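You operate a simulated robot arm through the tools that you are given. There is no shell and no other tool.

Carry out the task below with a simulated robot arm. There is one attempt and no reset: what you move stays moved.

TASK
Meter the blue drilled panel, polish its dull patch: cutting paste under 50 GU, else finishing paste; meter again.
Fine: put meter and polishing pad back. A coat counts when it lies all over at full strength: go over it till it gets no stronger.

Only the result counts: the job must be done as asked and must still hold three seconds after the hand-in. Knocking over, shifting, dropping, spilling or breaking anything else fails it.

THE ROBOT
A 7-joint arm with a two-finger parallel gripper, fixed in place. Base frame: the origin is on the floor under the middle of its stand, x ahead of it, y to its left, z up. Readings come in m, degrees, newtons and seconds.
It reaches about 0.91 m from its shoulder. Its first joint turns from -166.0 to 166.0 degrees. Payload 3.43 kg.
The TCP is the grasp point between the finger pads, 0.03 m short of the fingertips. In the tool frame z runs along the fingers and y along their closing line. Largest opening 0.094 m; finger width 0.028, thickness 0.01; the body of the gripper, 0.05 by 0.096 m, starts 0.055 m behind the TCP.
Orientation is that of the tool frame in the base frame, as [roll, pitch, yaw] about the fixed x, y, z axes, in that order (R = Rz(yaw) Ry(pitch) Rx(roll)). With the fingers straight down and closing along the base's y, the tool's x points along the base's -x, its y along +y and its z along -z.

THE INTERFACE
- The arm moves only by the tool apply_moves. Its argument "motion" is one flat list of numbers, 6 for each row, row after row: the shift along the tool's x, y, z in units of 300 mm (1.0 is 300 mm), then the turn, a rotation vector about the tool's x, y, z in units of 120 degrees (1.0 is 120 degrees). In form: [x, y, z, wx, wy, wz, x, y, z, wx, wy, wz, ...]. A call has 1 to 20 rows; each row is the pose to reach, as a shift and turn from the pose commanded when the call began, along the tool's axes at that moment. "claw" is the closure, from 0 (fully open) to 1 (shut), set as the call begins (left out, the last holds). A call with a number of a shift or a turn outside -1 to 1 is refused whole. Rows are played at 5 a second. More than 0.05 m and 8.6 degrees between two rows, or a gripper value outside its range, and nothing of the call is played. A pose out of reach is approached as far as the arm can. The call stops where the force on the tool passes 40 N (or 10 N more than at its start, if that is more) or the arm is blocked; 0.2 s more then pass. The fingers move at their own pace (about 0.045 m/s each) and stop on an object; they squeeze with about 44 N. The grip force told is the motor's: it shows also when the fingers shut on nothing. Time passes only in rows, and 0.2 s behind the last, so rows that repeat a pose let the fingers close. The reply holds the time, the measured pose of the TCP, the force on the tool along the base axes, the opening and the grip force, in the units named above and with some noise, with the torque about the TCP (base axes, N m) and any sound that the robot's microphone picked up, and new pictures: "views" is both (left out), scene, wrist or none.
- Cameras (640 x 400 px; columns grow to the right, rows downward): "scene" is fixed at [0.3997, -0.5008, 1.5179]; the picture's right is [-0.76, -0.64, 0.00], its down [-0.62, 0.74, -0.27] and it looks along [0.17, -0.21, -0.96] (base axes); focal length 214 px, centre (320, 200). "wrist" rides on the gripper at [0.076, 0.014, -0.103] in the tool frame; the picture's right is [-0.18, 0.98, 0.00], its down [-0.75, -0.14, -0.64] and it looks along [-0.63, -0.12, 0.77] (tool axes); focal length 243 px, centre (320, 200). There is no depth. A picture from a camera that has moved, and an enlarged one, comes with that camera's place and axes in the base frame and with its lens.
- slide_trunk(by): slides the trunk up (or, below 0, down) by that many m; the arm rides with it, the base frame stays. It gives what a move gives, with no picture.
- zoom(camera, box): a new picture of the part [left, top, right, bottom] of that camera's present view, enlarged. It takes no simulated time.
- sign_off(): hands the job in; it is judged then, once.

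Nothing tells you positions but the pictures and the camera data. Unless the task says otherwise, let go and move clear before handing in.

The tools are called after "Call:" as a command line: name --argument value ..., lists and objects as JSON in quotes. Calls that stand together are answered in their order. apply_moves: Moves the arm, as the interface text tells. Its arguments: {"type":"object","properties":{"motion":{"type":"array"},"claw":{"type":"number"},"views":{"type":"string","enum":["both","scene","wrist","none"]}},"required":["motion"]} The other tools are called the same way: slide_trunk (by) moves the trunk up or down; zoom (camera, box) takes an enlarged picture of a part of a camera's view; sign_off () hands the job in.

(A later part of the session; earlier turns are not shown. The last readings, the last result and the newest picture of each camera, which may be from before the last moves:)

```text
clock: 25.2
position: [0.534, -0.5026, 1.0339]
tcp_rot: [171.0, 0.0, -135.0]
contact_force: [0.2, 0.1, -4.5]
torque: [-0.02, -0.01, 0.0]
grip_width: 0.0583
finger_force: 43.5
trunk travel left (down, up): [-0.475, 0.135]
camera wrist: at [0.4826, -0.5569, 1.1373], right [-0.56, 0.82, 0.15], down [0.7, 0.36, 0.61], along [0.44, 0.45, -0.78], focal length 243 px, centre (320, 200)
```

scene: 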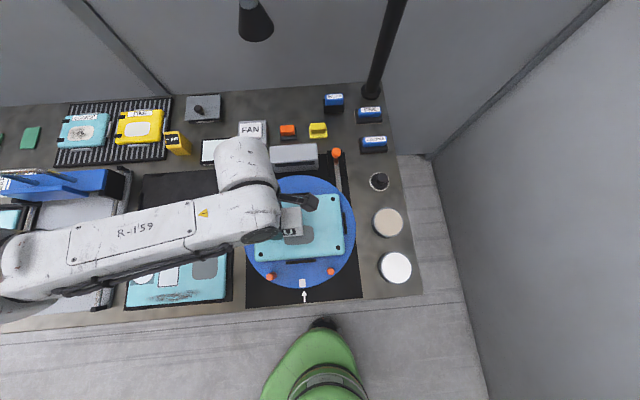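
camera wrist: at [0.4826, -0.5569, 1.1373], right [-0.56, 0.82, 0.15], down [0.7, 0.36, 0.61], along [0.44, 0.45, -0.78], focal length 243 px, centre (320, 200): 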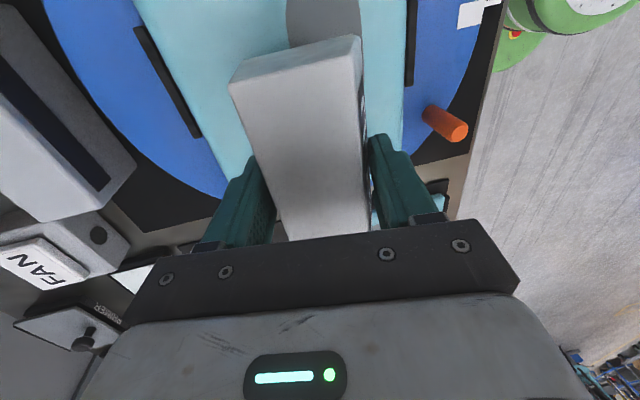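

The meter is close to the patch. I'll shift the remaining 4 cm sideways and 2 cm toward the robot, then lower slowly.

Call:
apply_moves --motion '[0.07, 0.023, 0.04, 0, 0, 0, 0.138, 0.0466, 0.0883, 0, 0, 0, 0.138, 0.0466, 0.0883, 0, 0, 0]'

Call:
zoom --camera "scene" --box '[220, 160, 380, 310]'

Call:
zoom --camera "wrist" --box '[120, 0, 500, 240]'

```text
clock: 26.0
position: [0.4925, -0.5184, 1.0094]
tcp_rot: [171.0, 0.0, -135.0]
contact_force: [-0.1, -1.1, -3.2]
torque: [0.0, -0.01, 0.0]
grip_width: 0.0582
finger_force: 43.9
trunk travel left (down, up): [-0.475, 0.135]
camera wrist: at [0.4405, -0.5738, 1.1126], right [-0.56, 0.82, 0.15], down [0.7, 0.36, 0.61], along [0.44, 0.45, -0.78], focal length 243 px, centre (320, 200)
```

scene: 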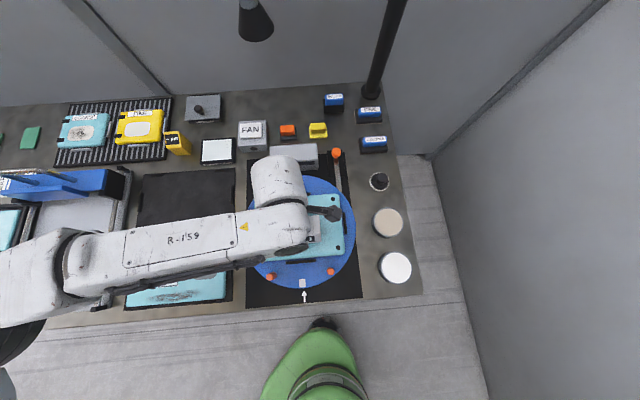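
wrist: 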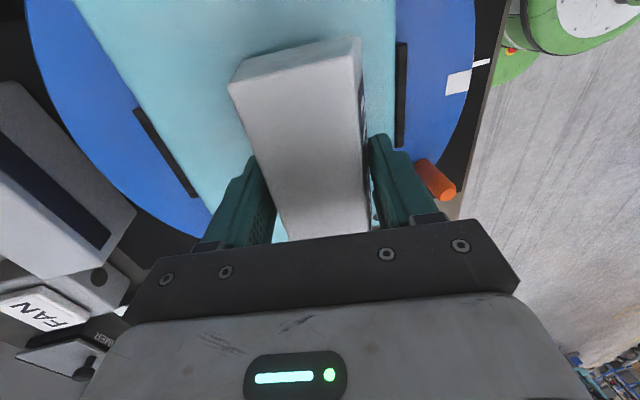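

```text
2.67 times, centred on (300, 235) of scene
camera zoom: at [0.3997, -0.5008, 1.5179], right [-0.76, -0.64, 0.0], down [-0.62, 0.74, -0.27], along [0.17, -0.21, -0.96], focal length 572 px, centre (373, 107)
```

zoom: 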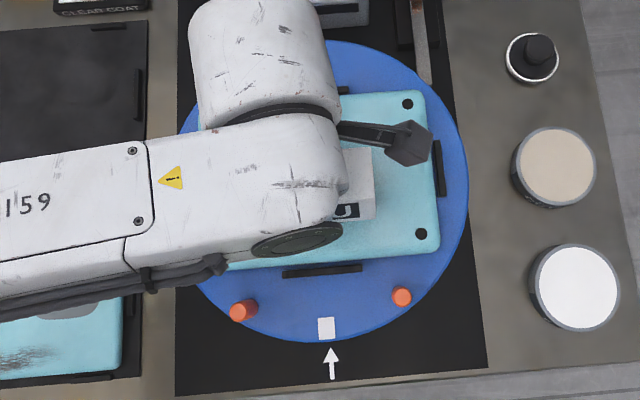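

```text
1.67 times, centred on (310, 120) of wrist
camera zoom: at [0.4405, -0.5738, 1.1126], right [-0.56, 0.82, 0.15], down [0.7, 0.36, 0.61], along [0.44, 0.45, -0.78], focal length 404 px, centre (337, 333)
```

zoom: 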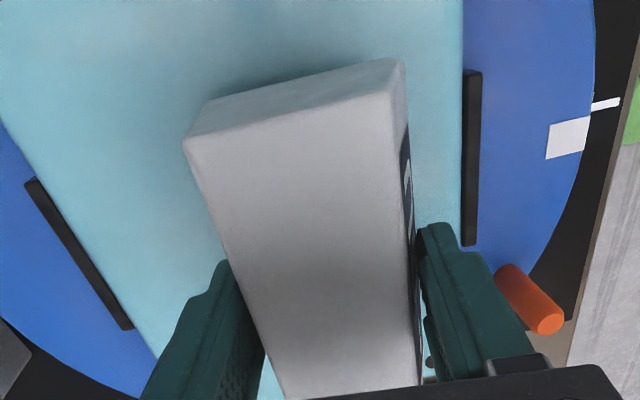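

The meter sits over the patch. I'll lower 20 mm, then feel for contact in small steps.

Call:
apply_moves --motion '[0, -0.0052, 0.0329, 0, 0, 0, 0, -0.0094, 0.0593, 0, 0, 0, 0, -0.0125, 0.079, 0, 0, 0, 0, -0.0125, 0.079, 0, 0, 0]' --views "wrist"

```text
clock: 27.0
position: [0.4931, -0.5167, 0.9875]
tcp_rot: [171.3, -0.1, -134.9]
contact_force: [3.1, 5.1, 36.3]
torque: [1.21, -0.13, -0.02]
grip_width: 0.058
finger_force: 43.8
trunk travel left (down, up): [-0.475, 0.135]
camera wrist: at [0.4407, -0.5719, 1.0909], right [-0.56, 0.82, 0.15], down [0.7, 0.37, 0.61], along [0.45, 0.45, -0.78], focal length 243 px, centre (320, 200)
```

wrist: 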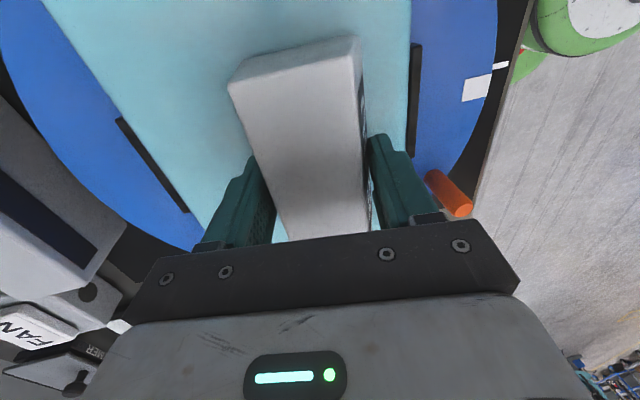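

It's resting on the panel with 36 N; I'll ease off by about 2 mm and then release the meter on the patch.

Call:
apply_moves --motion '[0, 0.0012, -0.0075, 0, 0, 0, 0, 0.0012, -0.0075, 0, 0, 0]' --views "none"

```text
clock: 27.6
position: [0.4929, -0.5167, 0.9891]
tcp_rot: [171.2, -0.1, -135.1]
contact_force: [9.3, -7.8, 29.4]
torque: [-0.02, -0.6, -0.1]
grip_width: 0.058
finger_force: 44.4
trunk travel left (down, up): [-0.475, 0.135]
```

Call:
apply_moves --motion '[0, 0.0008, -0.005, 0, 0, 0, 0, 0.0008, -0.005, 0, 0, 0]' --views "none"

```text
clock: 28.2
position: [0.4933, -0.5162, 0.9878]
tcp_rot: [170.9, -0.2, -135.0]
contact_force: [2.5, -5.9, 15.8]
torque: [-0.9, -0.11, 0.0]
grip_width: 0.0584
finger_force: 44.2
trunk travel left (down, up): [-0.475, 0.135]
```

Call:
apply_moves --motion '[0, 0.0006, -0.004, 0, 0, 0, 0, 0.0006, -0.004, 0, 0, 0]'

Call:
zoom --camera "scene" --box '[260, 170, 360, 290]'

```text
clock: 28.8
position: [0.493, -0.5142, 0.9886]
tcp_rot: [170.8, 0.1, -135.1]
contact_force: [-1.2, -2.1, 4.0]
torque: [-0.49, 0.26, -0.1]
grip_width: 0.0582
finger_force: 44.3
trunk travel left (down, up): [-0.475, 0.135]
camera wrist: at [0.4398, -0.5702, 1.0908], right [-0.56, 0.82, 0.16], down [0.7, 0.36, 0.61], along [0.44, 0.45, -0.77], focal length 243 px, centre (320, 200)
```

scene: 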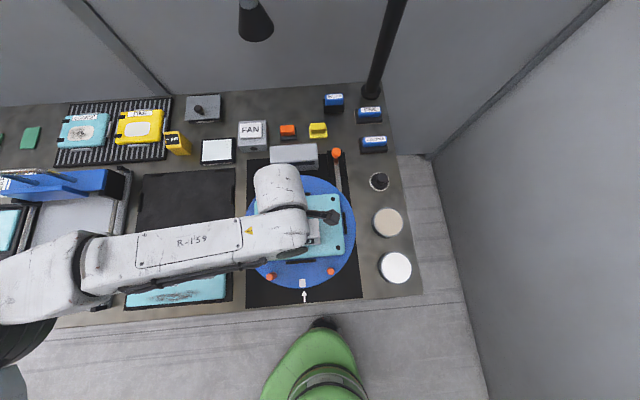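
wrist: 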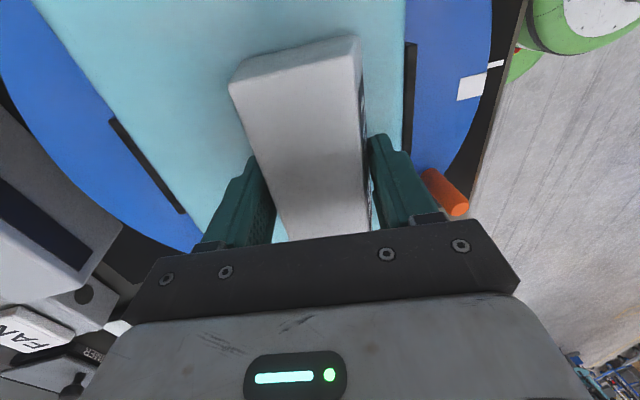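

```text
3.33 times, centred on (310, 230) of scene
camera zoom: at [0.3997, -0.5008, 1.5179], right [-0.76, -0.64, 0.0], down [-0.62, 0.74, -0.27], along [0.17, -0.21, -0.96], focal length 715 px, centre (353, 100)
```

zoom: 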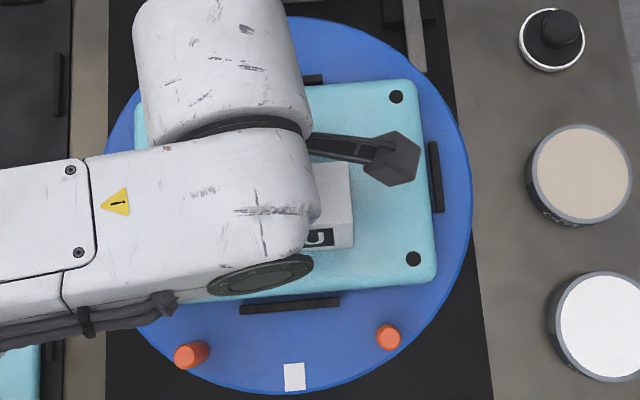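

Only light contact now. I'll open the fingers to leave the meter on the patch.

Call:
apply_moves --motion '[0, 0, 0, 0, 0, 0, 0, 0, 0, 0, 0, 0, 0, 0, 0, 0, 0, 0, 0, 0, 0, 0, 0, 0]' --claw 0 --views "wrist"

```text
clock: 29.8
position: [0.4935, -0.5154, 0.9887]
tcp_rot: [171.0, 0.0, -135.0]
contact_force: [0.5, 0.3, -0.2]
torque: [-0.01, 0.02, 0.01]
grip_width: 0.0941
finger_force: 0.0
trunk travel left (down, up): [-0.475, 0.135]
camera wrist: at [0.4408, -0.571, 1.0921], right [-0.56, 0.82, 0.15], down [0.7, 0.36, 0.61], along [0.44, 0.45, -0.78], focal length 243 px, centre (320, 200)
```

wrist: 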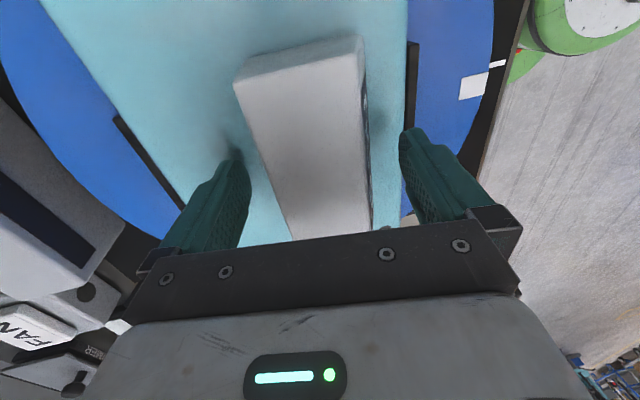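

The meter is released. I'll lift clear and back off to the left so the display can be read from the scene camera.

Call:
apply_moves --motion '[0, 0.0125, -0.079, 0, 0, 0, 0, 0.025, -0.158, 0, 0, 0, 0, 0.0405, -0.257, 0, 0, 0, 0, 0.0562, -0.3556, 0, 0, 0, -0.12, 0.0624, -0.395, 0, 0, 0, -0.26, 0.0624, -0.395, 0, 0, 0, -0.4, 0.0624, -0.395, 0, 0, 0, -0.54, 0.0624, -0.395, 0, 0, 0, -0.68, 0.0624, -0.395, 0, 0, 0, -0.68, 0.0624, -0.395, 0, 0, 0]'

Call:
zoom --camera "scene" --box '[260, 190, 360, 270]'

```text
clock: 32.0
position: [0.6383, -0.3741, 1.1109]
tcp_rot: [171.0, 0.0, -135.0]
contact_force: [0.4, -0.3, -0.4]
torque: [0.04, 0.01, -0.01]
grip_width: 0.094
finger_force: 0.1
trunk travel left (down, up): [-0.475, 0.135]
camera wrist: at [0.5849, -0.4287, 1.2122], right [-0.56, 0.82, 0.15], down [0.7, 0.36, 0.61], along [0.44, 0.45, -0.78], focal length 243 px, centre (320, 200)
```

scene: 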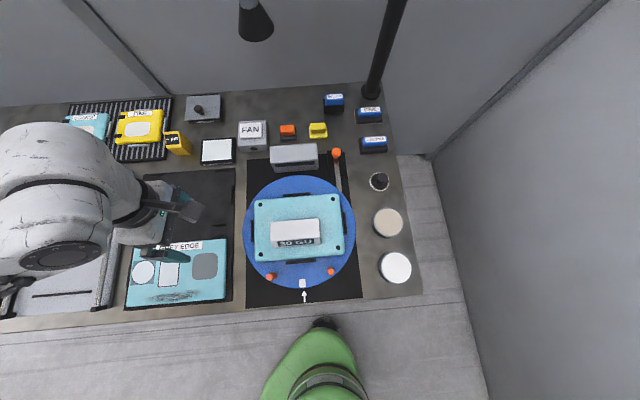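
wrist: 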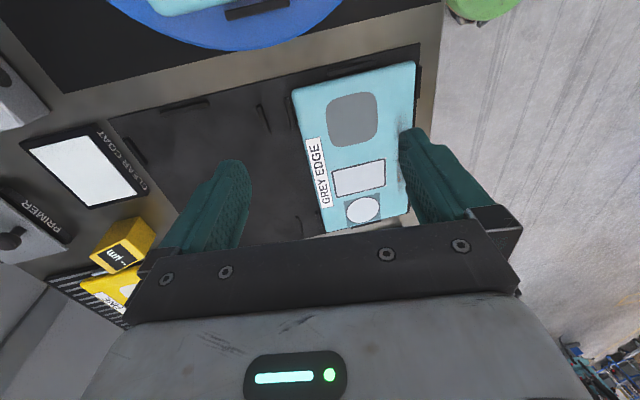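

```text
5.00 times, centred on (310, 230) of scene
camera zoom: at [0.3997, -0.5008, 1.5179], right [-0.76, -0.64, 0.0], down [-0.62, 0.74, -0.27], along [0.17, -0.21, -0.96], focal length 1072 px, centre (370, 50)
```

zoom: 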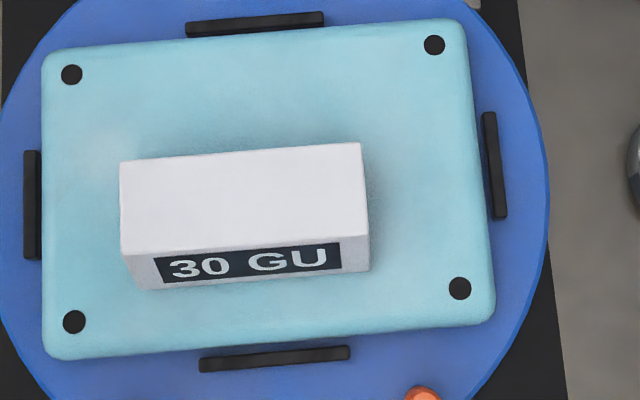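

It looks like 30 GU; I'll zoom to be sure of the digit.

Call:
zoom --camera "scene" --box '[278, 228, 328, 252]'

```text
12.80 times, centred on (303, 240) of scene
camera zoom: at [0.3997, -0.5008, 1.5179], right [-0.76, -0.64, 0.0], down [-0.62, 0.74, -0.27], along [0.17, -0.21, -0.96], focal length 2745 px, centre (538, -312)
```

zoom: 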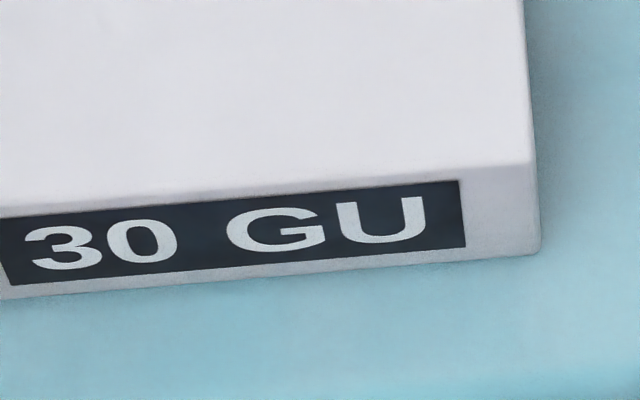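

The display clearly reads 30 GU, below 50, so the cutting paste (beige pot) is the one to use. I'll retrace my path to pick the meter up again and take it back to its mat.

Call:
apply_moves --motion '[0.14, 0, 0, 0, 0, 0, 0.28, 0, 0, 0, 0, 0, 0.42, 0, 0, 0, 0, 0, 0.56, 0, 0, 0, 0, 0, 0.68, 0, 0, 0, 0, 0, 0.68, -0.0125, 0.079, 0, 0, 0, 0.68, -0.025, 0.158, 0, 0, 0, 0.68, -0.0405, 0.257, 0, 0, 0, 0.68, -0.0525, 0.332, 0, 0, 0, 0.68, -0.0624, 0.395, 0, 0, 0, 0.68, -0.0624, 0.395, 0, 0, 0]' --views "wrist"

```text
clock: 34.4
position: [0.495, -0.5166, 0.9881]
tcp_rot: [171.0, 0.0, -135.1]
contact_force: [-0.1, -0.2, -0.1]
torque: [0.02, 0.02, 0.02]
grip_width: 0.0941
finger_force: 0.2
trunk travel left (down, up): [-0.475, 0.135]
camera wrist: at [0.4419, -0.572, 1.0919], right [-0.56, 0.82, 0.15], down [0.7, 0.36, 0.61], along [0.44, 0.45, -0.78], focal length 243 px, centre (320, 200)
```

wrist: 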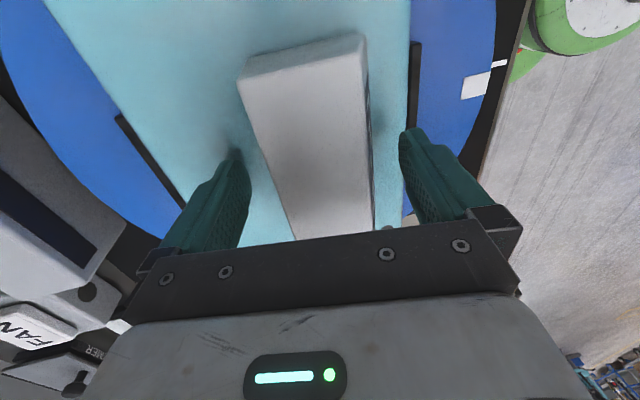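

Call:
apply_moves --motion '[0, 0, 0, 0, 0, 0, 0, 0, 0, 0, 0, 0, 0, 0, 0, 0, 0, 0, 0, 0, 0, 0, 0, 0, 0, 0, 0, 0, 0, 0]' --claw 1 --views "none"

Call:
apply_moves --motion '[0, 0.0016, -0.0099, 0, 0, 0, 0, 0.0031, -0.0198, 0, 0, 0, 0, 0.0047, -0.0297, 0, 0, 0, 0, 0.0047, -0.0297, 0, 0, 0]'

```text
clock: 35.6
position: [0.4943, -0.5167, 0.9902]
tcp_rot: [170.9, 0.0, -135.0]
contact_force: [-0.5, 0.1, 0.6]
torque: [-0.01, 0.03, 0.01]
grip_width: 0.0579
finger_force: 44.6
trunk travel left (down, up): [-0.475, 0.135]
```

```text
clock: 36.6
position: [0.4929, -0.5164, 0.9986]
tcp_rot: [171.0, -0.1, -134.9]
contact_force: [-0.9, 0.1, -3.2]
torque: [0.0, 0.01, 0.01]
grip_width: 0.0575
finger_force: 44.5
trunk travel left (down, up): [-0.475, 0.135]
camera wrist: at [0.44, -0.5713, 1.1013], right [-0.56, 0.82, 0.15], down [0.7, 0.36, 0.61], along [0.44, 0.45, -0.78], focal length 243 px, centre (320, 200)
```

scene: 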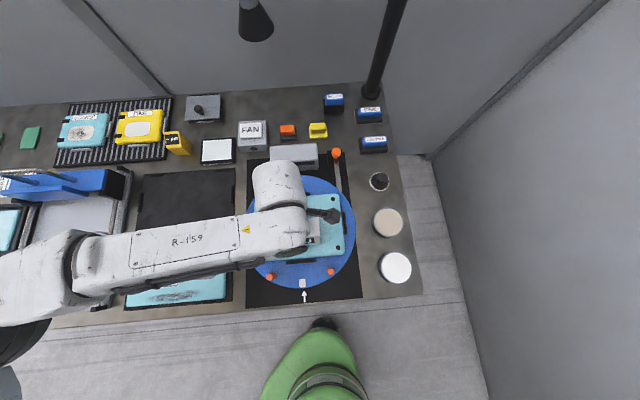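
wrist: 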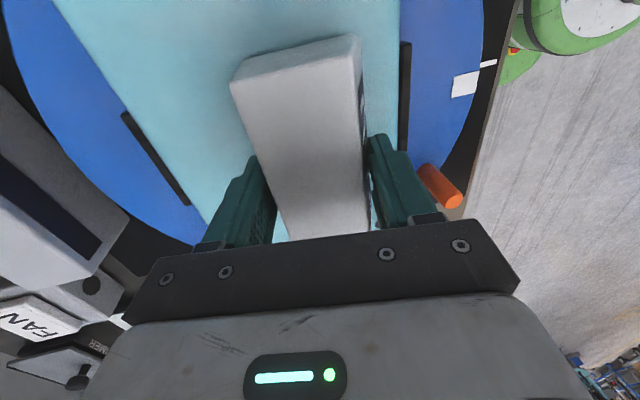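

The meter is lifted cleanly again. I'll carry it back over its mat.

Call:
apply_moves --motion '[0, 0.008, -0.05, 0, 0, 0, 0, 0.0167, -0.1053, 0, 0, 0, -0.05, 0.0, -0.108, 0, 0, 0, -0.15, -0.04, -0.114, 0, 0, 0, -0.26, -0.085, -0.121, 0, 0, 0, -0.37, -0.13, -0.128, 0, 0, 0, -0.48, -0.175, -0.135, 0, 0, 0, -0.59, -0.22, -0.142, 0, 0, 0, -0.7, -0.265, -0.149, 0, 0, 0, -0.81, -0.305, -0.155, 0, 0, 0, -0.9, -0.345, -0.162, 0, 0, 0, -0.96, -0.37, -0.166, 0, 0, 0, -0.96, -0.37, -0.166, 0, 0, 0]' --views "wrist"

```text
clock: 39.4
position: [0.78, -0.3968, 1.0313]
tcp_rot: [170.9, 0.0, -134.9]
contact_force: [0.3, 0.1, -3.6]
torque: [-0.03, -0.05, 0.04]
grip_width: 0.0576
finger_force: 43.7
trunk travel left (down, up): [-0.475, 0.135]
camera wrist: at [0.7272, -0.4519, 1.1341], right [-0.56, 0.82, 0.15], down [0.7, 0.36, 0.61], along [0.44, 0.45, -0.78], focal length 243 px, centre (320, 200)
```

wrist: 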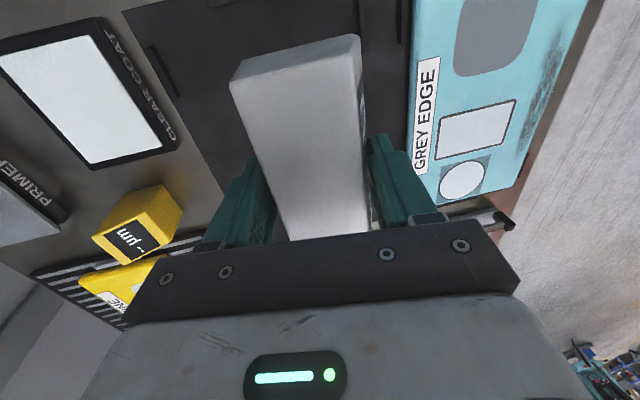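

Call:
apply_moves --motion '[-0.09, -0.04, -0.006, 0, 0, 0, -0.1633, -0.0734, -0.0116, 0, 0, 0, -0.1633, -0.084, 0.0554, 0, 0, 0, -0.1633, -0.0965, 0.1344, 0, 0, 0, -0.1633, -0.1074, 0.2034, 0, 0, 0, -0.1633, -0.1168, 0.2624, 0, 0, 0, -0.1633, -0.122, 0.2954, 0, 0, 0, -0.1633, -0.125, 0.3154, 0, 0, 0, -0.1633, -0.125, 0.3154, 0, 0, 0]' --views "wrist"

```text
clock: 41.4
position: [0.8263, -0.3779, 0.9302]
tcp_rot: [171.0, 0.0, -135.1]
contact_force: [-0.3, 0.5, -4.3]
torque: [0.01, -0.02, 0.0]
grip_width: 0.0576
finger_force: 44.5
trunk travel left (down, up): [-0.475, 0.135]
camera wrist: at [0.7754, -0.433, 1.0335], right [-0.56, 0.82, 0.15], down [0.7, 0.36, 0.61], along [0.44, 0.45, -0.78], focal length 243 px, centre (320, 200)
```

wrist: 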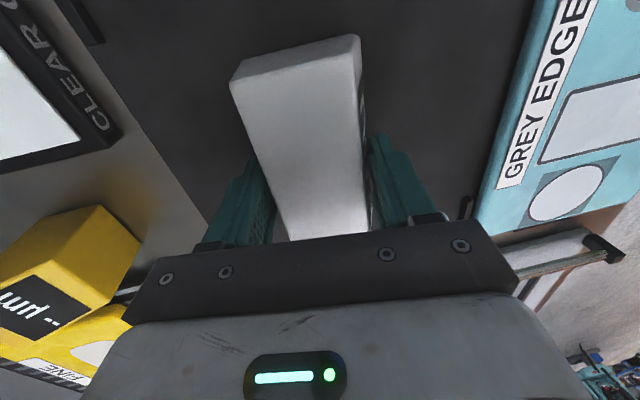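

Call:
apply_moves --motion '[-0.01, -0.0099, -0.0016, 0, 0, 0, -0.01, -0.011, 0.005, 0, 0, 0, -0.01, -0.012, 0.0116, 0, 0, 0, -0.01, -0.012, 0.0116, 0, 0, 0]' --views "none"

```text
clock: 42.4
position: [0.8331, -0.3771, 0.9281]
tcp_rot: [171.0, 0.0, -135.0]
contact_force: [-6.2, 5.9, 11.2]
torque: [0.07, 0.5, -0.03]
grip_width: 0.0574
finger_force: 43.8
trunk travel left (down, up): [-0.475, 0.135]
```

Contact with the mat (about 15 N). I'll ease up 1 mm and release.

Call:
apply_moves --motion '[0, 0.0005, -0.0035, 0, 0, 0, 0, 0.0005, -0.0035, 0, 0, 0]' --views "none"

Call:
apply_moves --motion '[0, 0, 0, 0, 0, 0, 0, 0, 0, 0, 0, 0, 0, 0, 0, 0, 0, 0, 0, 0, 0, 0, 0, 0]' --claw 0 --views "wrist"

```text
clock: 43.0
position: [0.8339, -0.3777, 0.9281]
tcp_rot: [171.0, 0.0, -135.0]
contact_force: [-3.8, 0.9, 1.8]
torque: [0.18, -0.1, 0.17]
grip_width: 0.0576
finger_force: 43.9
trunk travel left (down, up): [-0.475, 0.135]
```

```text
clock: 44.0
position: [0.8339, -0.3771, 0.9277]
tcp_rot: [171.0, 0.0, -135.0]
contact_force: [0.1, 0.7, 0.6]
torque: [0.02, 0.04, 0.0]
grip_width: 0.0941
finger_force: 0.0
trunk travel left (down, up): [-0.475, 0.135]
camera wrist: at [0.7811, -0.4318, 1.031], right [-0.56, 0.82, 0.15], down [0.7, 0.36, 0.61], along [0.44, 0.45, -0.78], focal length 243 px, centre (320, 200)
```

wrist: 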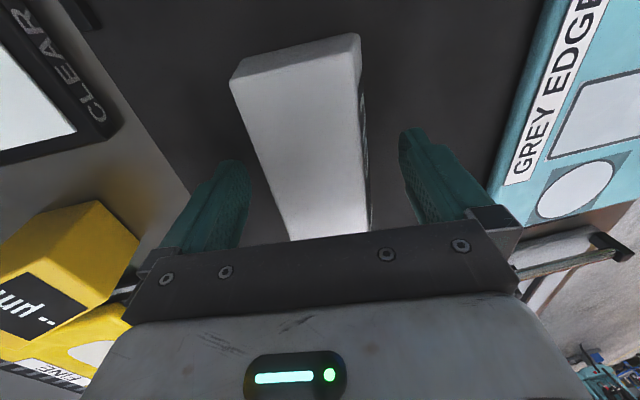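

The meter is back on its mat. Now I'll lift away, level the gripper, and head over to the polishing pad.

Call:
apply_moves --motion '[0, 0.0156, -0.0988, 0, 0, 0, 0, 0.0312, -0.1976, 0, 0, 0, 0, 0.052, -0.329, 0, 0, 0, 0, 0.0728, -0.461, 0, 0, 0, 0, 0.0728, -0.461, 0.0375, 0, 0, 0, 0.0728, -0.461, 0.075, 0, 0, 0, 0.0728, -0.461, 0.075, 0, 0]'

Call:
zoom --camera "scene" --box '[120, 160, 240, 230]'

```text
clock: 45.6
position: [0.8337, -0.3786, 1.0676]
tcp_rot: [179.9, 0.0, -134.9]
contact_force: [0.3, -0.5, -0.2]
torque: [-0.01, 0.01, -0.02]
grip_width: 0.0937
finger_force: 0.0
trunk travel left (down, up): [-0.475, 0.135]
camera wrist: at [0.7699, -0.4216, 1.1699], right [-0.56, 0.83, 0.0], down [0.63, 0.43, 0.64], along [0.53, 0.36, -0.77], focal length 243 px, centre (320, 200)
```

scene: 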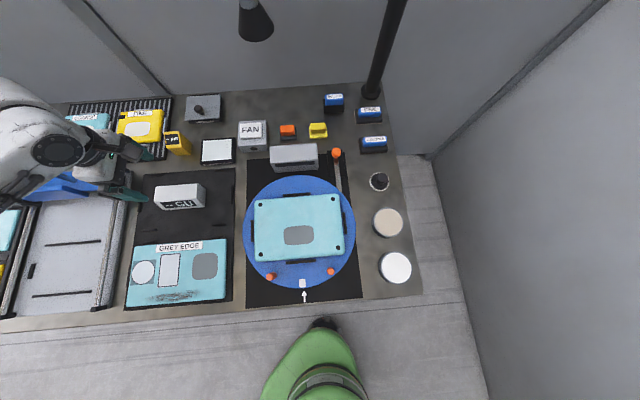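
wrist: 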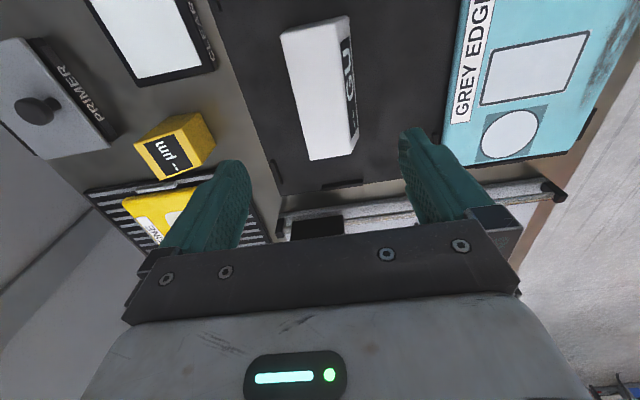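

```text
5.33 times, centred on (180, 195) of scene
camera zoom: at [0.3997, -0.5008, 1.5179], right [-0.76, -0.64, 0.0], down [-0.62, 0.74, -0.27], along [0.17, -0.21, -0.96], focal length 1144 px, centre (1067, 227)
```

zoom: 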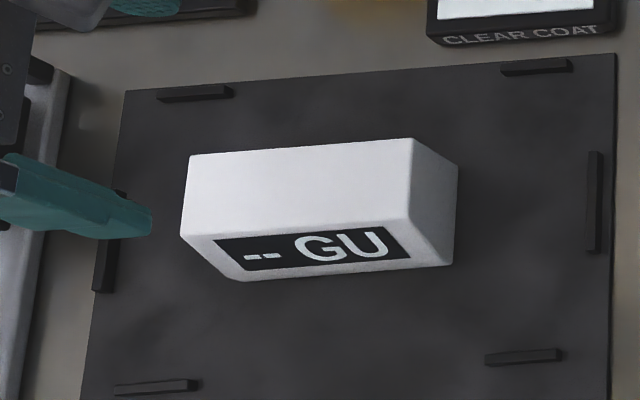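

The meter is back within about 3 mm of its original spot. Next, swing across to the right side while turning the gripper, to look at the polishing pad.

Call:
apply_moves --motion '[0.03, 0.02, -0.01, 0, 0, 0.068, 0.11, 0.045, -0.02, 0, 0, 0.136, 0.21, 0.07, -0.03, 0, 0, 0.204, 0.31, 0.095, -0.04, 0, 0, 0.273, 0.42, 0.12, -0.05, 0, 0, 0.341, 0.53, 0.145, -0.05, 0, 0, 0.409, 0.64, 0.17, -0.05, 0, 0, 0.477, 0.74, 0.195, -0.05, 0, 0, 0.545, 0.84, 0.22, -0.05, 0, 0, 0.614, 0.93, 0.24, -0.05, 0, 0, 0.682, 1.0, 0.25, -0.05, 0, 0, 0.75, 1.0, 0.25, -0.05, 0, 0, 0.75]' --views "none"

Call:
apply_moves --motion '[0, -0.08, 0, 0, 0, 0, 0, -0.2, 0, 0, 0, 0, 0, -0.32, 0, 0, 0, 0, 0, -0.44, 0, 0, 0, 0, 0, -0.56, 0, 0, 0, 0, 0, -0.68, 0, 0, 0, 0, 0, -0.8, 0, 0, 0, 0, 0, -0.88, 0, 0, 0, 0, 0, -0.88, 0, 0, 0, 0]'

```text
clock: 48.2
position: [0.5683, -0.5367, 1.0796]
tcp_rot: [-179.9, 0.0, 134.9]
contact_force: [0.2, -0.5, 0.3]
torque: [-0.01, -0.02, 0.02]
grip_width: 0.0942
finger_force: 0.1
trunk travel left (down, up): [-0.475, 0.135]
```

```text
clock: 50.2
position: [0.3815, -0.7153, 1.0842]
tcp_rot: [-180.0, 0.0, 134.9]
contact_force: [-0.2, -0.4, -0.7]
torque: [-0.01, -0.01, 0.03]
grip_width: 0.0941
finger_force: 0.0
out of reach, approached as far as the arm can: row 8, 9
trunk travel left (down, up): [-0.475, 0.135]
camera wrist: at [0.3374, -0.6502, 1.1856], right [0.83, 0.56, 0.0], down [0.43, -0.63, 0.64], along [0.36, -0.53, -0.77], focal length 243 px, centre (320, 200)
```

scene: 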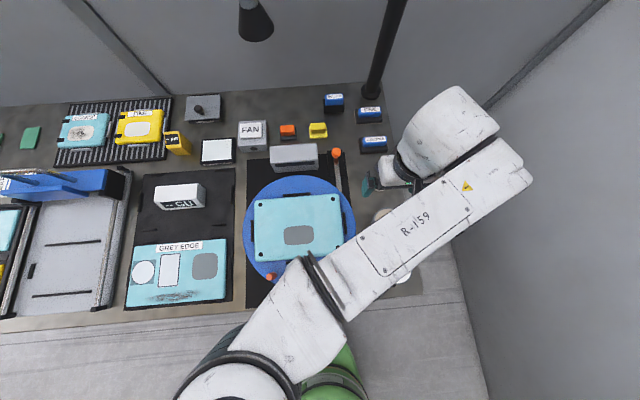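
wrist: 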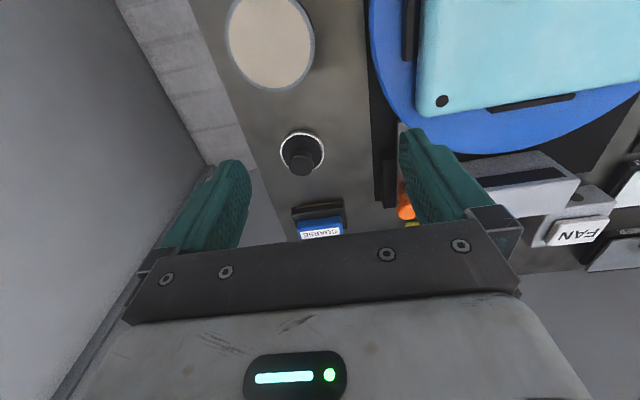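

The pad sits at about 0.84 m forward, 0.27 m right, and this wrist orientation runs out of reach. I'll turn the gripper back 90° (which reached further before) while staying at height.

Call:
apply_moves --motion '[0, 0.01, 0, 0, 0, -0.068, 0, 0.01, 0, 0, 0, -0.136, 0, 0.01, 0, 0, 0, -0.204, 0, 0.01, 0, 0, 0, -0.273, 0, 0.01, 0, 0, 0, -0.341, 0, 0.01, 0, 0, 0, -0.409, 0, 0.01, 0, 0, 0, -0.477, 0, 0.01, 0, 0, 0, -0.545, 0, 0.01, 0, 0, 0, -0.614, 0, 0.01, 0, 0, 0, -0.682, 0, 0.01, 0, 0, 0, -0.75, 0, 0.01, 0, 0, 0, -0.75]'

```text
clock: 52.8
position: [0.3833, -0.7134, 1.0848]
tcp_rot: [179.9, -0.1, -135.0]
contact_force: [0.8, 0.3, -0.3]
torque: [0.01, -0.03, -0.02]
grip_width: 0.0938
finger_force: 0.1
trunk travel left (down, up): [-0.475, 0.135]
camera wrist: at [0.3194, -0.7572, 1.1858], right [-0.57, 0.82, 0.0], down [0.63, 0.43, 0.64], along [0.53, 0.36, -0.77], focal length 243 px, centre (320, 200)
```

scene: 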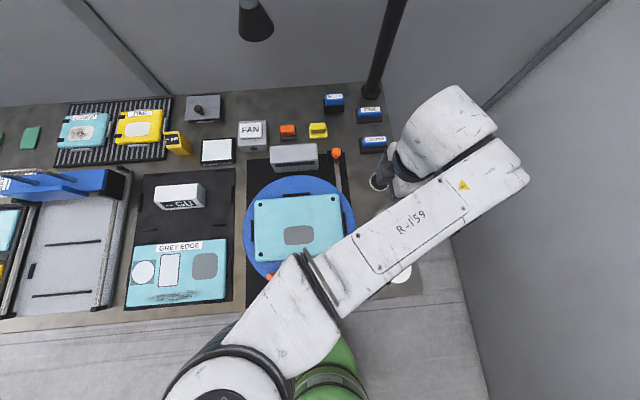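
wrist: 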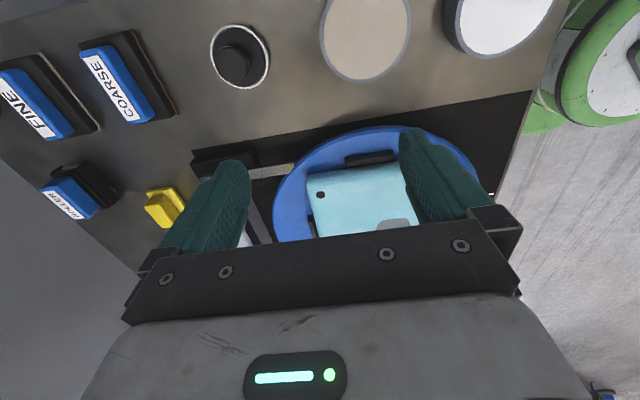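

Only the last joint turned; the forearm is in an awkward posture swung out to the right. I'll back out to the centre to recover a better arm posture and look.

Call:
apply_moves --motion '[-0.1, 0, -0.02, 0, 0, 0, -0.22, 0, -0.05, 0, 0, 0, -0.34, 0, -0.08, 0, 0, 0, -0.46, 0, -0.1, 0, 0, 0, -0.58, 0, -0.12, 0, 0, 0, -0.7, 0, -0.12, 0, 0, 0, -0.82, 0, -0.12, 0, 0, 0, -0.94, 0, -0.12, 0, 0, 0, -0.94, 0, -0.12, 0, 0, 0]' --views "scene"

```text
clock: 54.8
position: [0.5857, -0.513, 1.1185]
tcp_rot: [180.0, 0.0, -135.1]
contact_force: [0.3, 0.7, 0.5]
torque: [-0.02, 0.0, 0.0]
grip_width: 0.0941
finger_force: 0.1
trunk travel left (down, up): [-0.475, 0.135]
```

scene: 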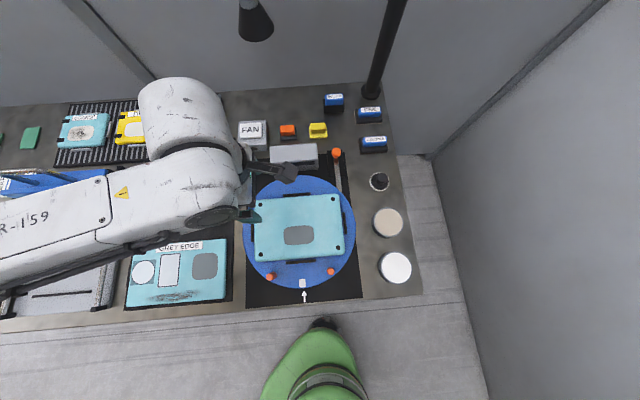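

The arm posture is back to normal with the forearm coming from the left. Now I'll go right again, turning the gripper gradually by only 40°.

Call:
apply_moves --motion '[0.08, -0.008, 0.007, 0, 0, 0.033, 0.18, -0.016, 0.014, 0, 0, 0.067, 0.28, -0.024, 0.021, 0, 0, 0.1, 0.38, -0.032, 0.028, 0, 0, 0.133, 0.48, -0.04, 0.035, 0, 0, 0.167, 0.58, -0.048, 0.042, 0, 0, 0.2, 0.68, -0.056, 0.049, 0, 0, 0.233, 0.78, -0.064, 0.056, 0, 0, 0.267, 0.88, -0.072, 0.063, 0, 0, 0.3, 0.97, -0.077, 0.07, 0, 0, 0.333, 0.97, -0.077, 0.07, 0, 0, 0.333]'

```text
clock: 57.2
position: [0.3943, -0.7063, 1.1044]
tcp_rot: [179.9, 0.0, -175.1]
contact_force: [0.0, 0.3, 0.4]
torque: [0.02, -0.01, -0.02]
grip_width: 0.0942
finger_force: 0.1
out of reach, approached as far as the arm can: row 10, 11
trunk travel left (down, up): [-0.475, 0.135]
camera wrist: at [0.3178, -0.6995, 1.2059], right [0.1, 1.0, 0.0], down [0.76, -0.08, 0.64], along [0.64, -0.06, -0.77], focal length 243 px, centre (320, 200)
```

scene: 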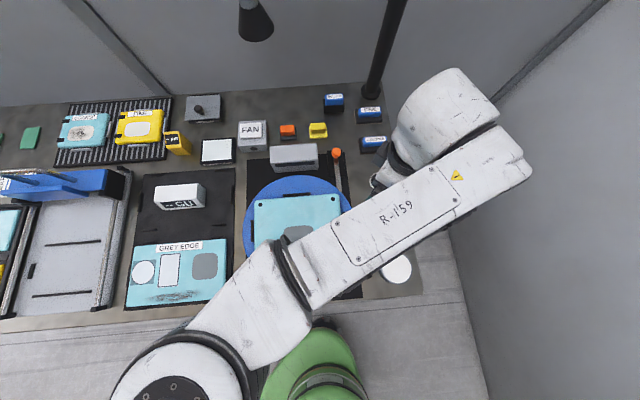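
wrist: 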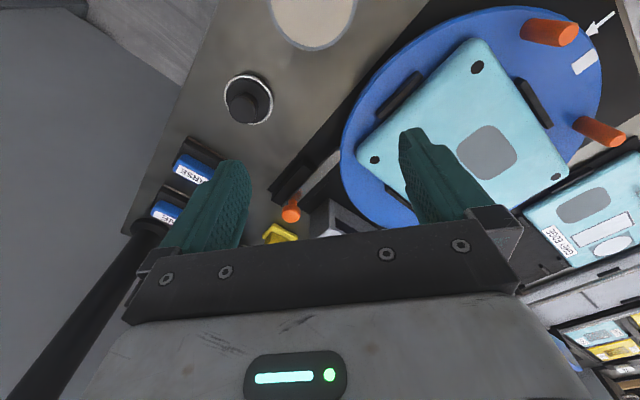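

The reach is limited again here. I'll zoom in to understand the arm's posture before choosing another approach.

Call:
zoom --camera "scene" --box '[330, 50, 560, 300]'

Call:
zoom --camera "scene" --box '[80, 220, 360, 400]'

```text
1.60 times, centred on (445, 175) of scene
camera zoom: at [0.3997, -0.5008, 1.5179], right [-0.76, -0.64, 0.0], down [-0.62, 0.74, -0.27], along [0.17, -0.21, -0.96], focal length 343 px, centre (120, 240)
```

zoom: 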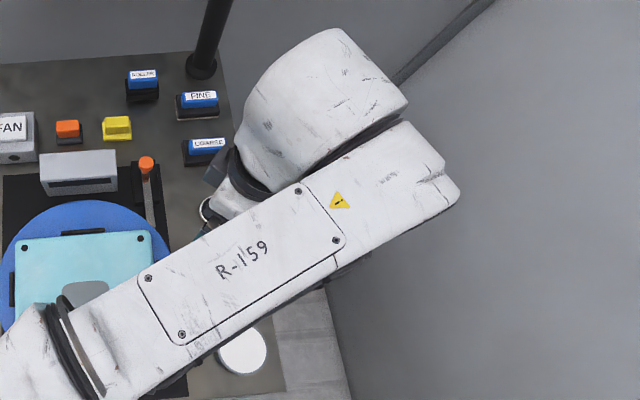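

```text
2.22 times, centred on (220, 310) of scene
camera zoom: at [0.3997, -0.5008, 1.5179], right [-0.76, -0.64, 0.0], down [-0.62, 0.74, -0.27], along [0.17, -0.21, -0.96], focal length 477 px, centre (542, -44)
```

zoom: 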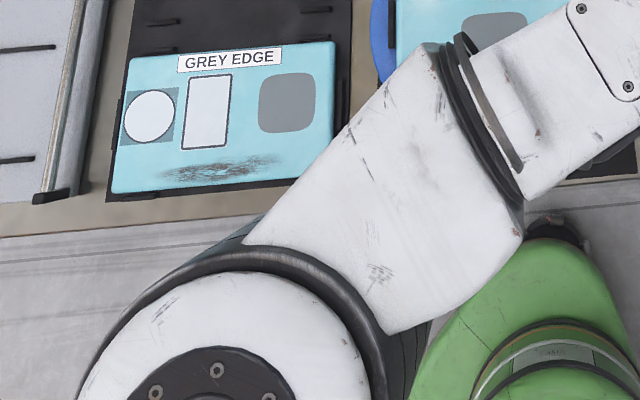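

I can't tell the limiting joint from here, so I'll test whether the pad is reachable at a lower height with the same orientation.

Call:
apply_moves --motion '[0.006, -0.02, 0.07, 0, 0, 0, 0.012, -0.05, 0.14, 0, 0, 0, 0.02, -0.085, 0.21, 0, 0, 0, 0.028, -0.119, 0.267, 0, 0, 0, 0.028, -0.119, 0.267, 0, 0, 0]'

```text
clock: 58.4
position: [0.3882, -0.711, 1.0237]
tcp_rot: [180.0, 0.0, -175.0]
contact_force: [-0.1, 0.7, -0.8]
torque: [0.0, -0.03, 0.01]
grip_width: 0.0943
finger_force: 0.1
out of reach, approached as far as the arm can: row 2, 3, 4, 5
trunk travel left (down, up): [-0.475, 0.135]
camera wrist: at [0.3102, -0.7039, 1.1263], right [0.1, 1.0, 0.0], down [0.76, -0.07, 0.64], along [0.64, -0.06, -0.77], focal length 243 px, centre (320, 200)
```

scene: 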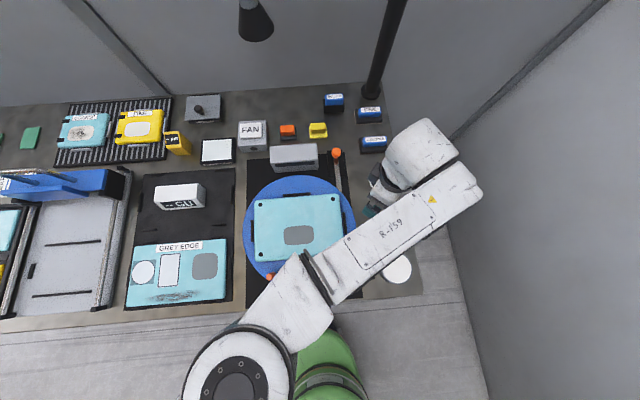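
wrist: 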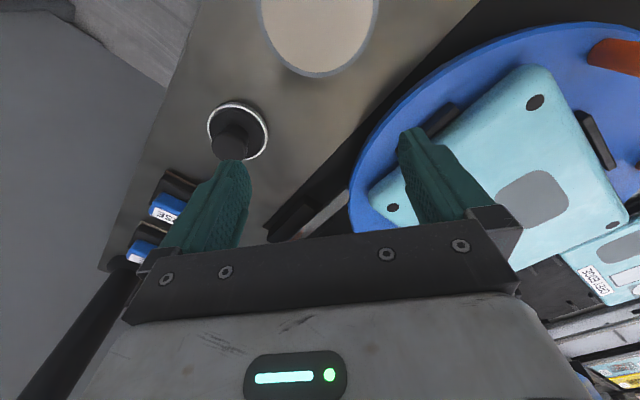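

Same limit at lower height. I'll probe the boundary shape by trying to move straight forward from here.

Call:
apply_moves --motion '[-0.045, -0.054, 0, 0, 0, 0, -0.09, -0.107, 0, 0, 0, 0, -0.135, -0.161, 0, 0, 0, 0, -0.135, -0.161, 0, 0, 0, 0]' --views "scene"

```text
clock: 59.4
position: [0.4251, -0.7088, 1.0235]
tcp_rot: [179.9, 0.0, -175.1]
contact_force: [-0.7, -0.3, 0.2]
torque: [0.0, -0.03, -0.01]
grip_width: 0.0941
finger_force: 0.0
out of reach, approached as far as the arm can: row 1, 2, 3, 4
trunk travel left (down, up): [-0.475, 0.135]
```

scene: 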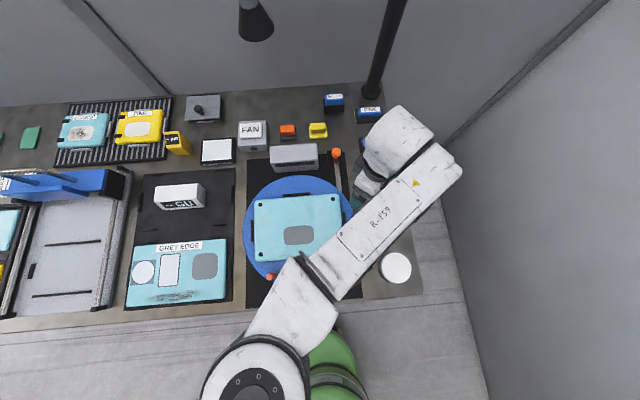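

The limit seems to run along base y≈-0.71, so the arm's shoulder geometry is the constraint. I'll raise the hand and lower the trunk, which should give more horizontal reach at bench height.

Call:
apply_moves --motion '[0, 0.03, -0.1, 0, 0, 0, 0, 0.06, -0.2, 0, 0, 0, 0, 0.08, -0.3, 0, 0, 0, 0, 0.1, -0.4, 0, 0, 0, 0, 0.1, -0.4, 0, 0, 0]' --views "none"

Call:
slide_trunk --by -0.08

```text
clock: 60.6
position: [0.4336, -0.6977, 1.1417]
tcp_rot: [178.7, 0.1, -173.5]
contact_force: [-0.9, 0.2, -0.4]
torque: [-0.01, -0.01, -0.03]
grip_width: 0.094
finger_force: 0.0
out of reach, approached as far as the arm can: row 2, 3, 4, 5
trunk travel left (down, up): [-0.475, 0.135]
```

```text
clock: 61.8
position: [0.4329, -0.697, 1.0616]
tcp_rot: [178.8, 0.0, -173.5]
contact_force: [0.4, -0.4, -0.2]
torque: [-0.02, -0.03, 0.0]
grip_width: 0.0941
finger_force: 0.1
trunk travel left (down, up): [-0.395, 0.215]
```

Useful: the arm is simply near full stretch, with its shoulder apparently around base x≈0.38. To reach the pad I'll need to tilt the tool outward with the fingers closing along base x. First I'll retract to a comfortable spot.

Call:
apply_moves --motion '[-0.003, 0.1, -0.04, 0, 0, 0, -0.006, 0.2, -0.08, 0, 0, 0, -0.009, 0.3, -0.11, 0, 0, 0, -0.011, 0.391, -0.133, 0, 0, 0, -0.011, 0.391, -0.133, 0, 0, 0]' --views "scene"

```text
clock: 63.0
position: [0.4355, -0.6816, 1.1101]
tcp_rot: [178.8, 0.0, -173.5]
contact_force: [0.5, -0.5, 0.6]
torque: [-0.05, -0.02, 0.0]
grip_width: 0.0939
finger_force: 0.0
out of reach, approached as far as the arm can: row 1, 2, 3, 4, 5
trunk travel left (down, up): [-0.395, 0.215]
```

scene: 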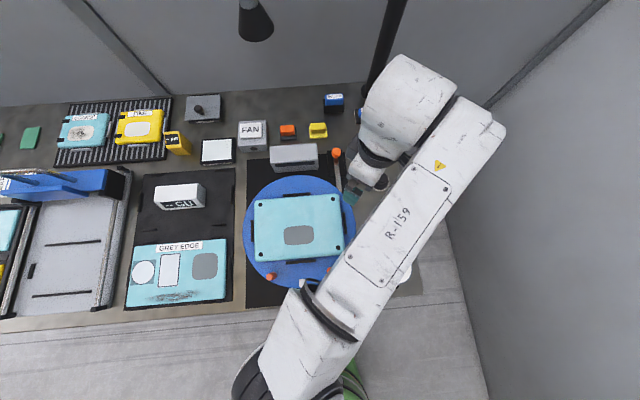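

The arm is stuck against some joint limit in this posture. I'll try a small move to see which way it frees up.

Call:
apply_moves --motion '[0, 0.05, 0.05, 0, 0, 0, 0, 0.1, 0.1, 0, 0, 0, 0, 0.1, 0.1, 0, 0, 0]' --views "scene"

```text
clock: 63.8
position: [0.4355, -0.686, 1.0876]
tcp_rot: [178.8, 0.0, -173.4]
contact_force: [0.7, 0.3, 0.8]
torque: [-0.03, 0.03, -0.03]
grip_width: 0.0939
finger_force: 0.1
out of reach, approached as far as the arm can: row 1, 2, 3
trunk travel left (down, up): [-0.395, 0.215]
```

scene: 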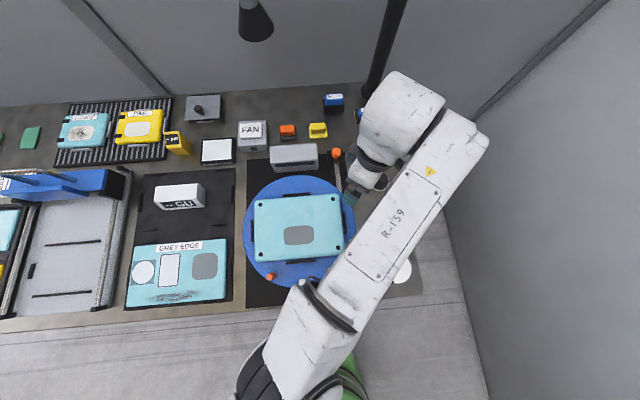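

Call:
apply_moves --motion '[-0.1, 0.02, 0, 0, 0, 0, -0.2, 0.04, 0, 0, 0, 0, -0.3, 0.08, 0, 0, 0, 0, -0.3, 0.08, 0, 0, 0, 0]' --views "scene"

```text
clock: 64.8
position: [0.5201, -0.6726, 1.0904]
tcp_rot: [179.6, -0.2, -174.4]
contact_force: [-6.3, 1.4, -9.4]
torque: [0.03, -0.54, -0.01]
grip_width: 0.0938
finger_force: 0.1
out of reach, approached as far as the arm can: row 1, 2, 3, 4
trunk travel left (down, up): [-0.395, 0.215]
```

scene: 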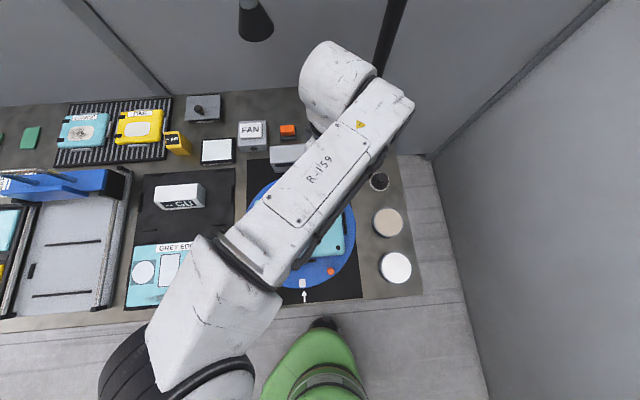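

There's an unexpected force reading; I'll pause a moment and check whether it's a real contact.

Call:
apply_moves --motion '[0, 0, 0, 0, 0, 0]'

Call:
zoom --camera "scene" --box '[240, 30, 440, 230]'

```text
clock: 65.2
position: [0.524, -0.6726, 1.0911]
tcp_rot: [179.5, 0.1, -174.2]
contact_force: [-0.6, 0.2, -0.6]
torque: [0.0, 0.02, -0.01]
grip_width: 0.0937
finger_force: 0.0
trunk travel left (down, up): [-0.395, 0.215]
camera wrist: at [0.4459, -0.6656, 1.1938], right [0.09, 1.0, 0.01], down [0.76, -0.07, 0.64], along [0.64, -0.05, -0.77], focal length 243 px, centre (320, 200)
```

scene: 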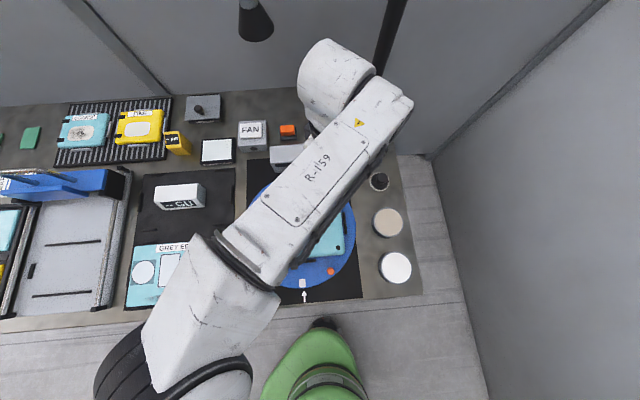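
wrist: 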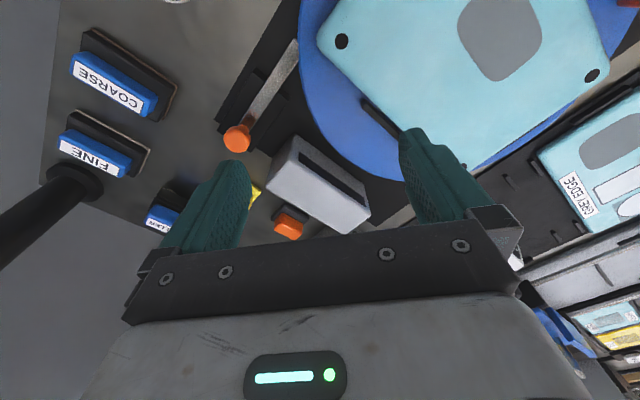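

```text
2.00 times, centred on (340, 130) of scene
camera zoom: at [0.3997, -0.5008, 1.5179], right [-0.76, -0.64, 0.0], down [-0.62, 0.74, -0.27], along [0.17, -0.21, -0.96], focal length 429 px, centre (280, 340)
```

zoom: 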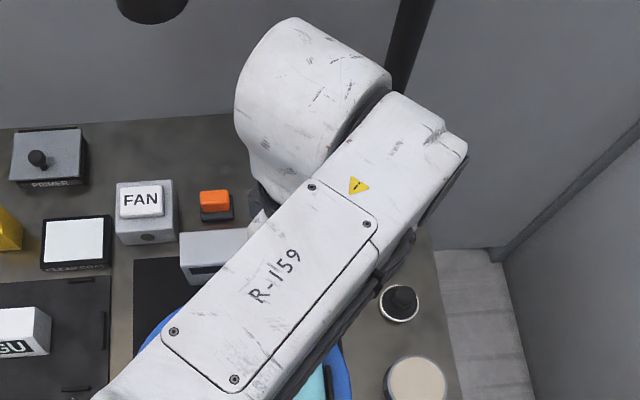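

The force is back to zero, so that was only arm dynamics and nothing was touched. I'll try to bend the arm back in by holding an inward target for longer.

Call:
apply_moves --motion '[-0.032, 0.1, 0, 0, 0, 0, -0.064, 0.2, 0, 0, 0, 0, -0.096, 0.3, 0, 0, 0, 0, -0.128, 0.398, 0, 0, 0, 0, -0.128, 0.398, 0, 0, 0, 0, -0.128, 0.398, 0, 0, 0, 0, -0.128, 0.398, 0, 0, 0, 0, -0.128, 0.398, 0, 0, 0, 0, -0.128, 0.398, 0, 0, 0, 0, -0.128, 0.398, 0, 0, 0, 0]' --views "scene"

```text
clock: 67.4
position: [0.5431, -0.4947, 1.083]
tcp_rot: [178.8, 0.1, -173.5]
contact_force: [1.0, -0.1, -0.9]
torque: [-0.02, -0.03, -0.05]
grip_width: 0.0939
finger_force: 0.1
out of reach, approached as far as the arm can: row 1
trunk travel left (down, up): [-0.395, 0.215]
```

scene: 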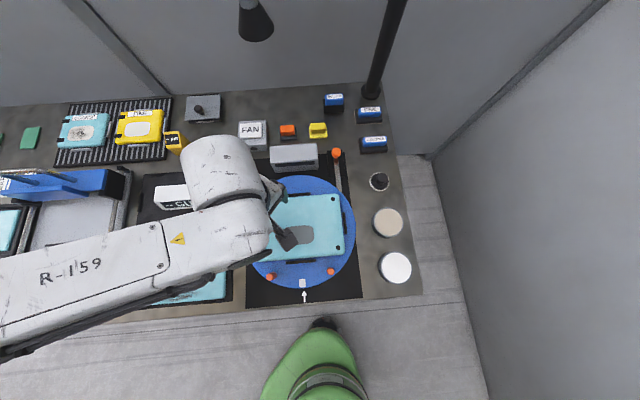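

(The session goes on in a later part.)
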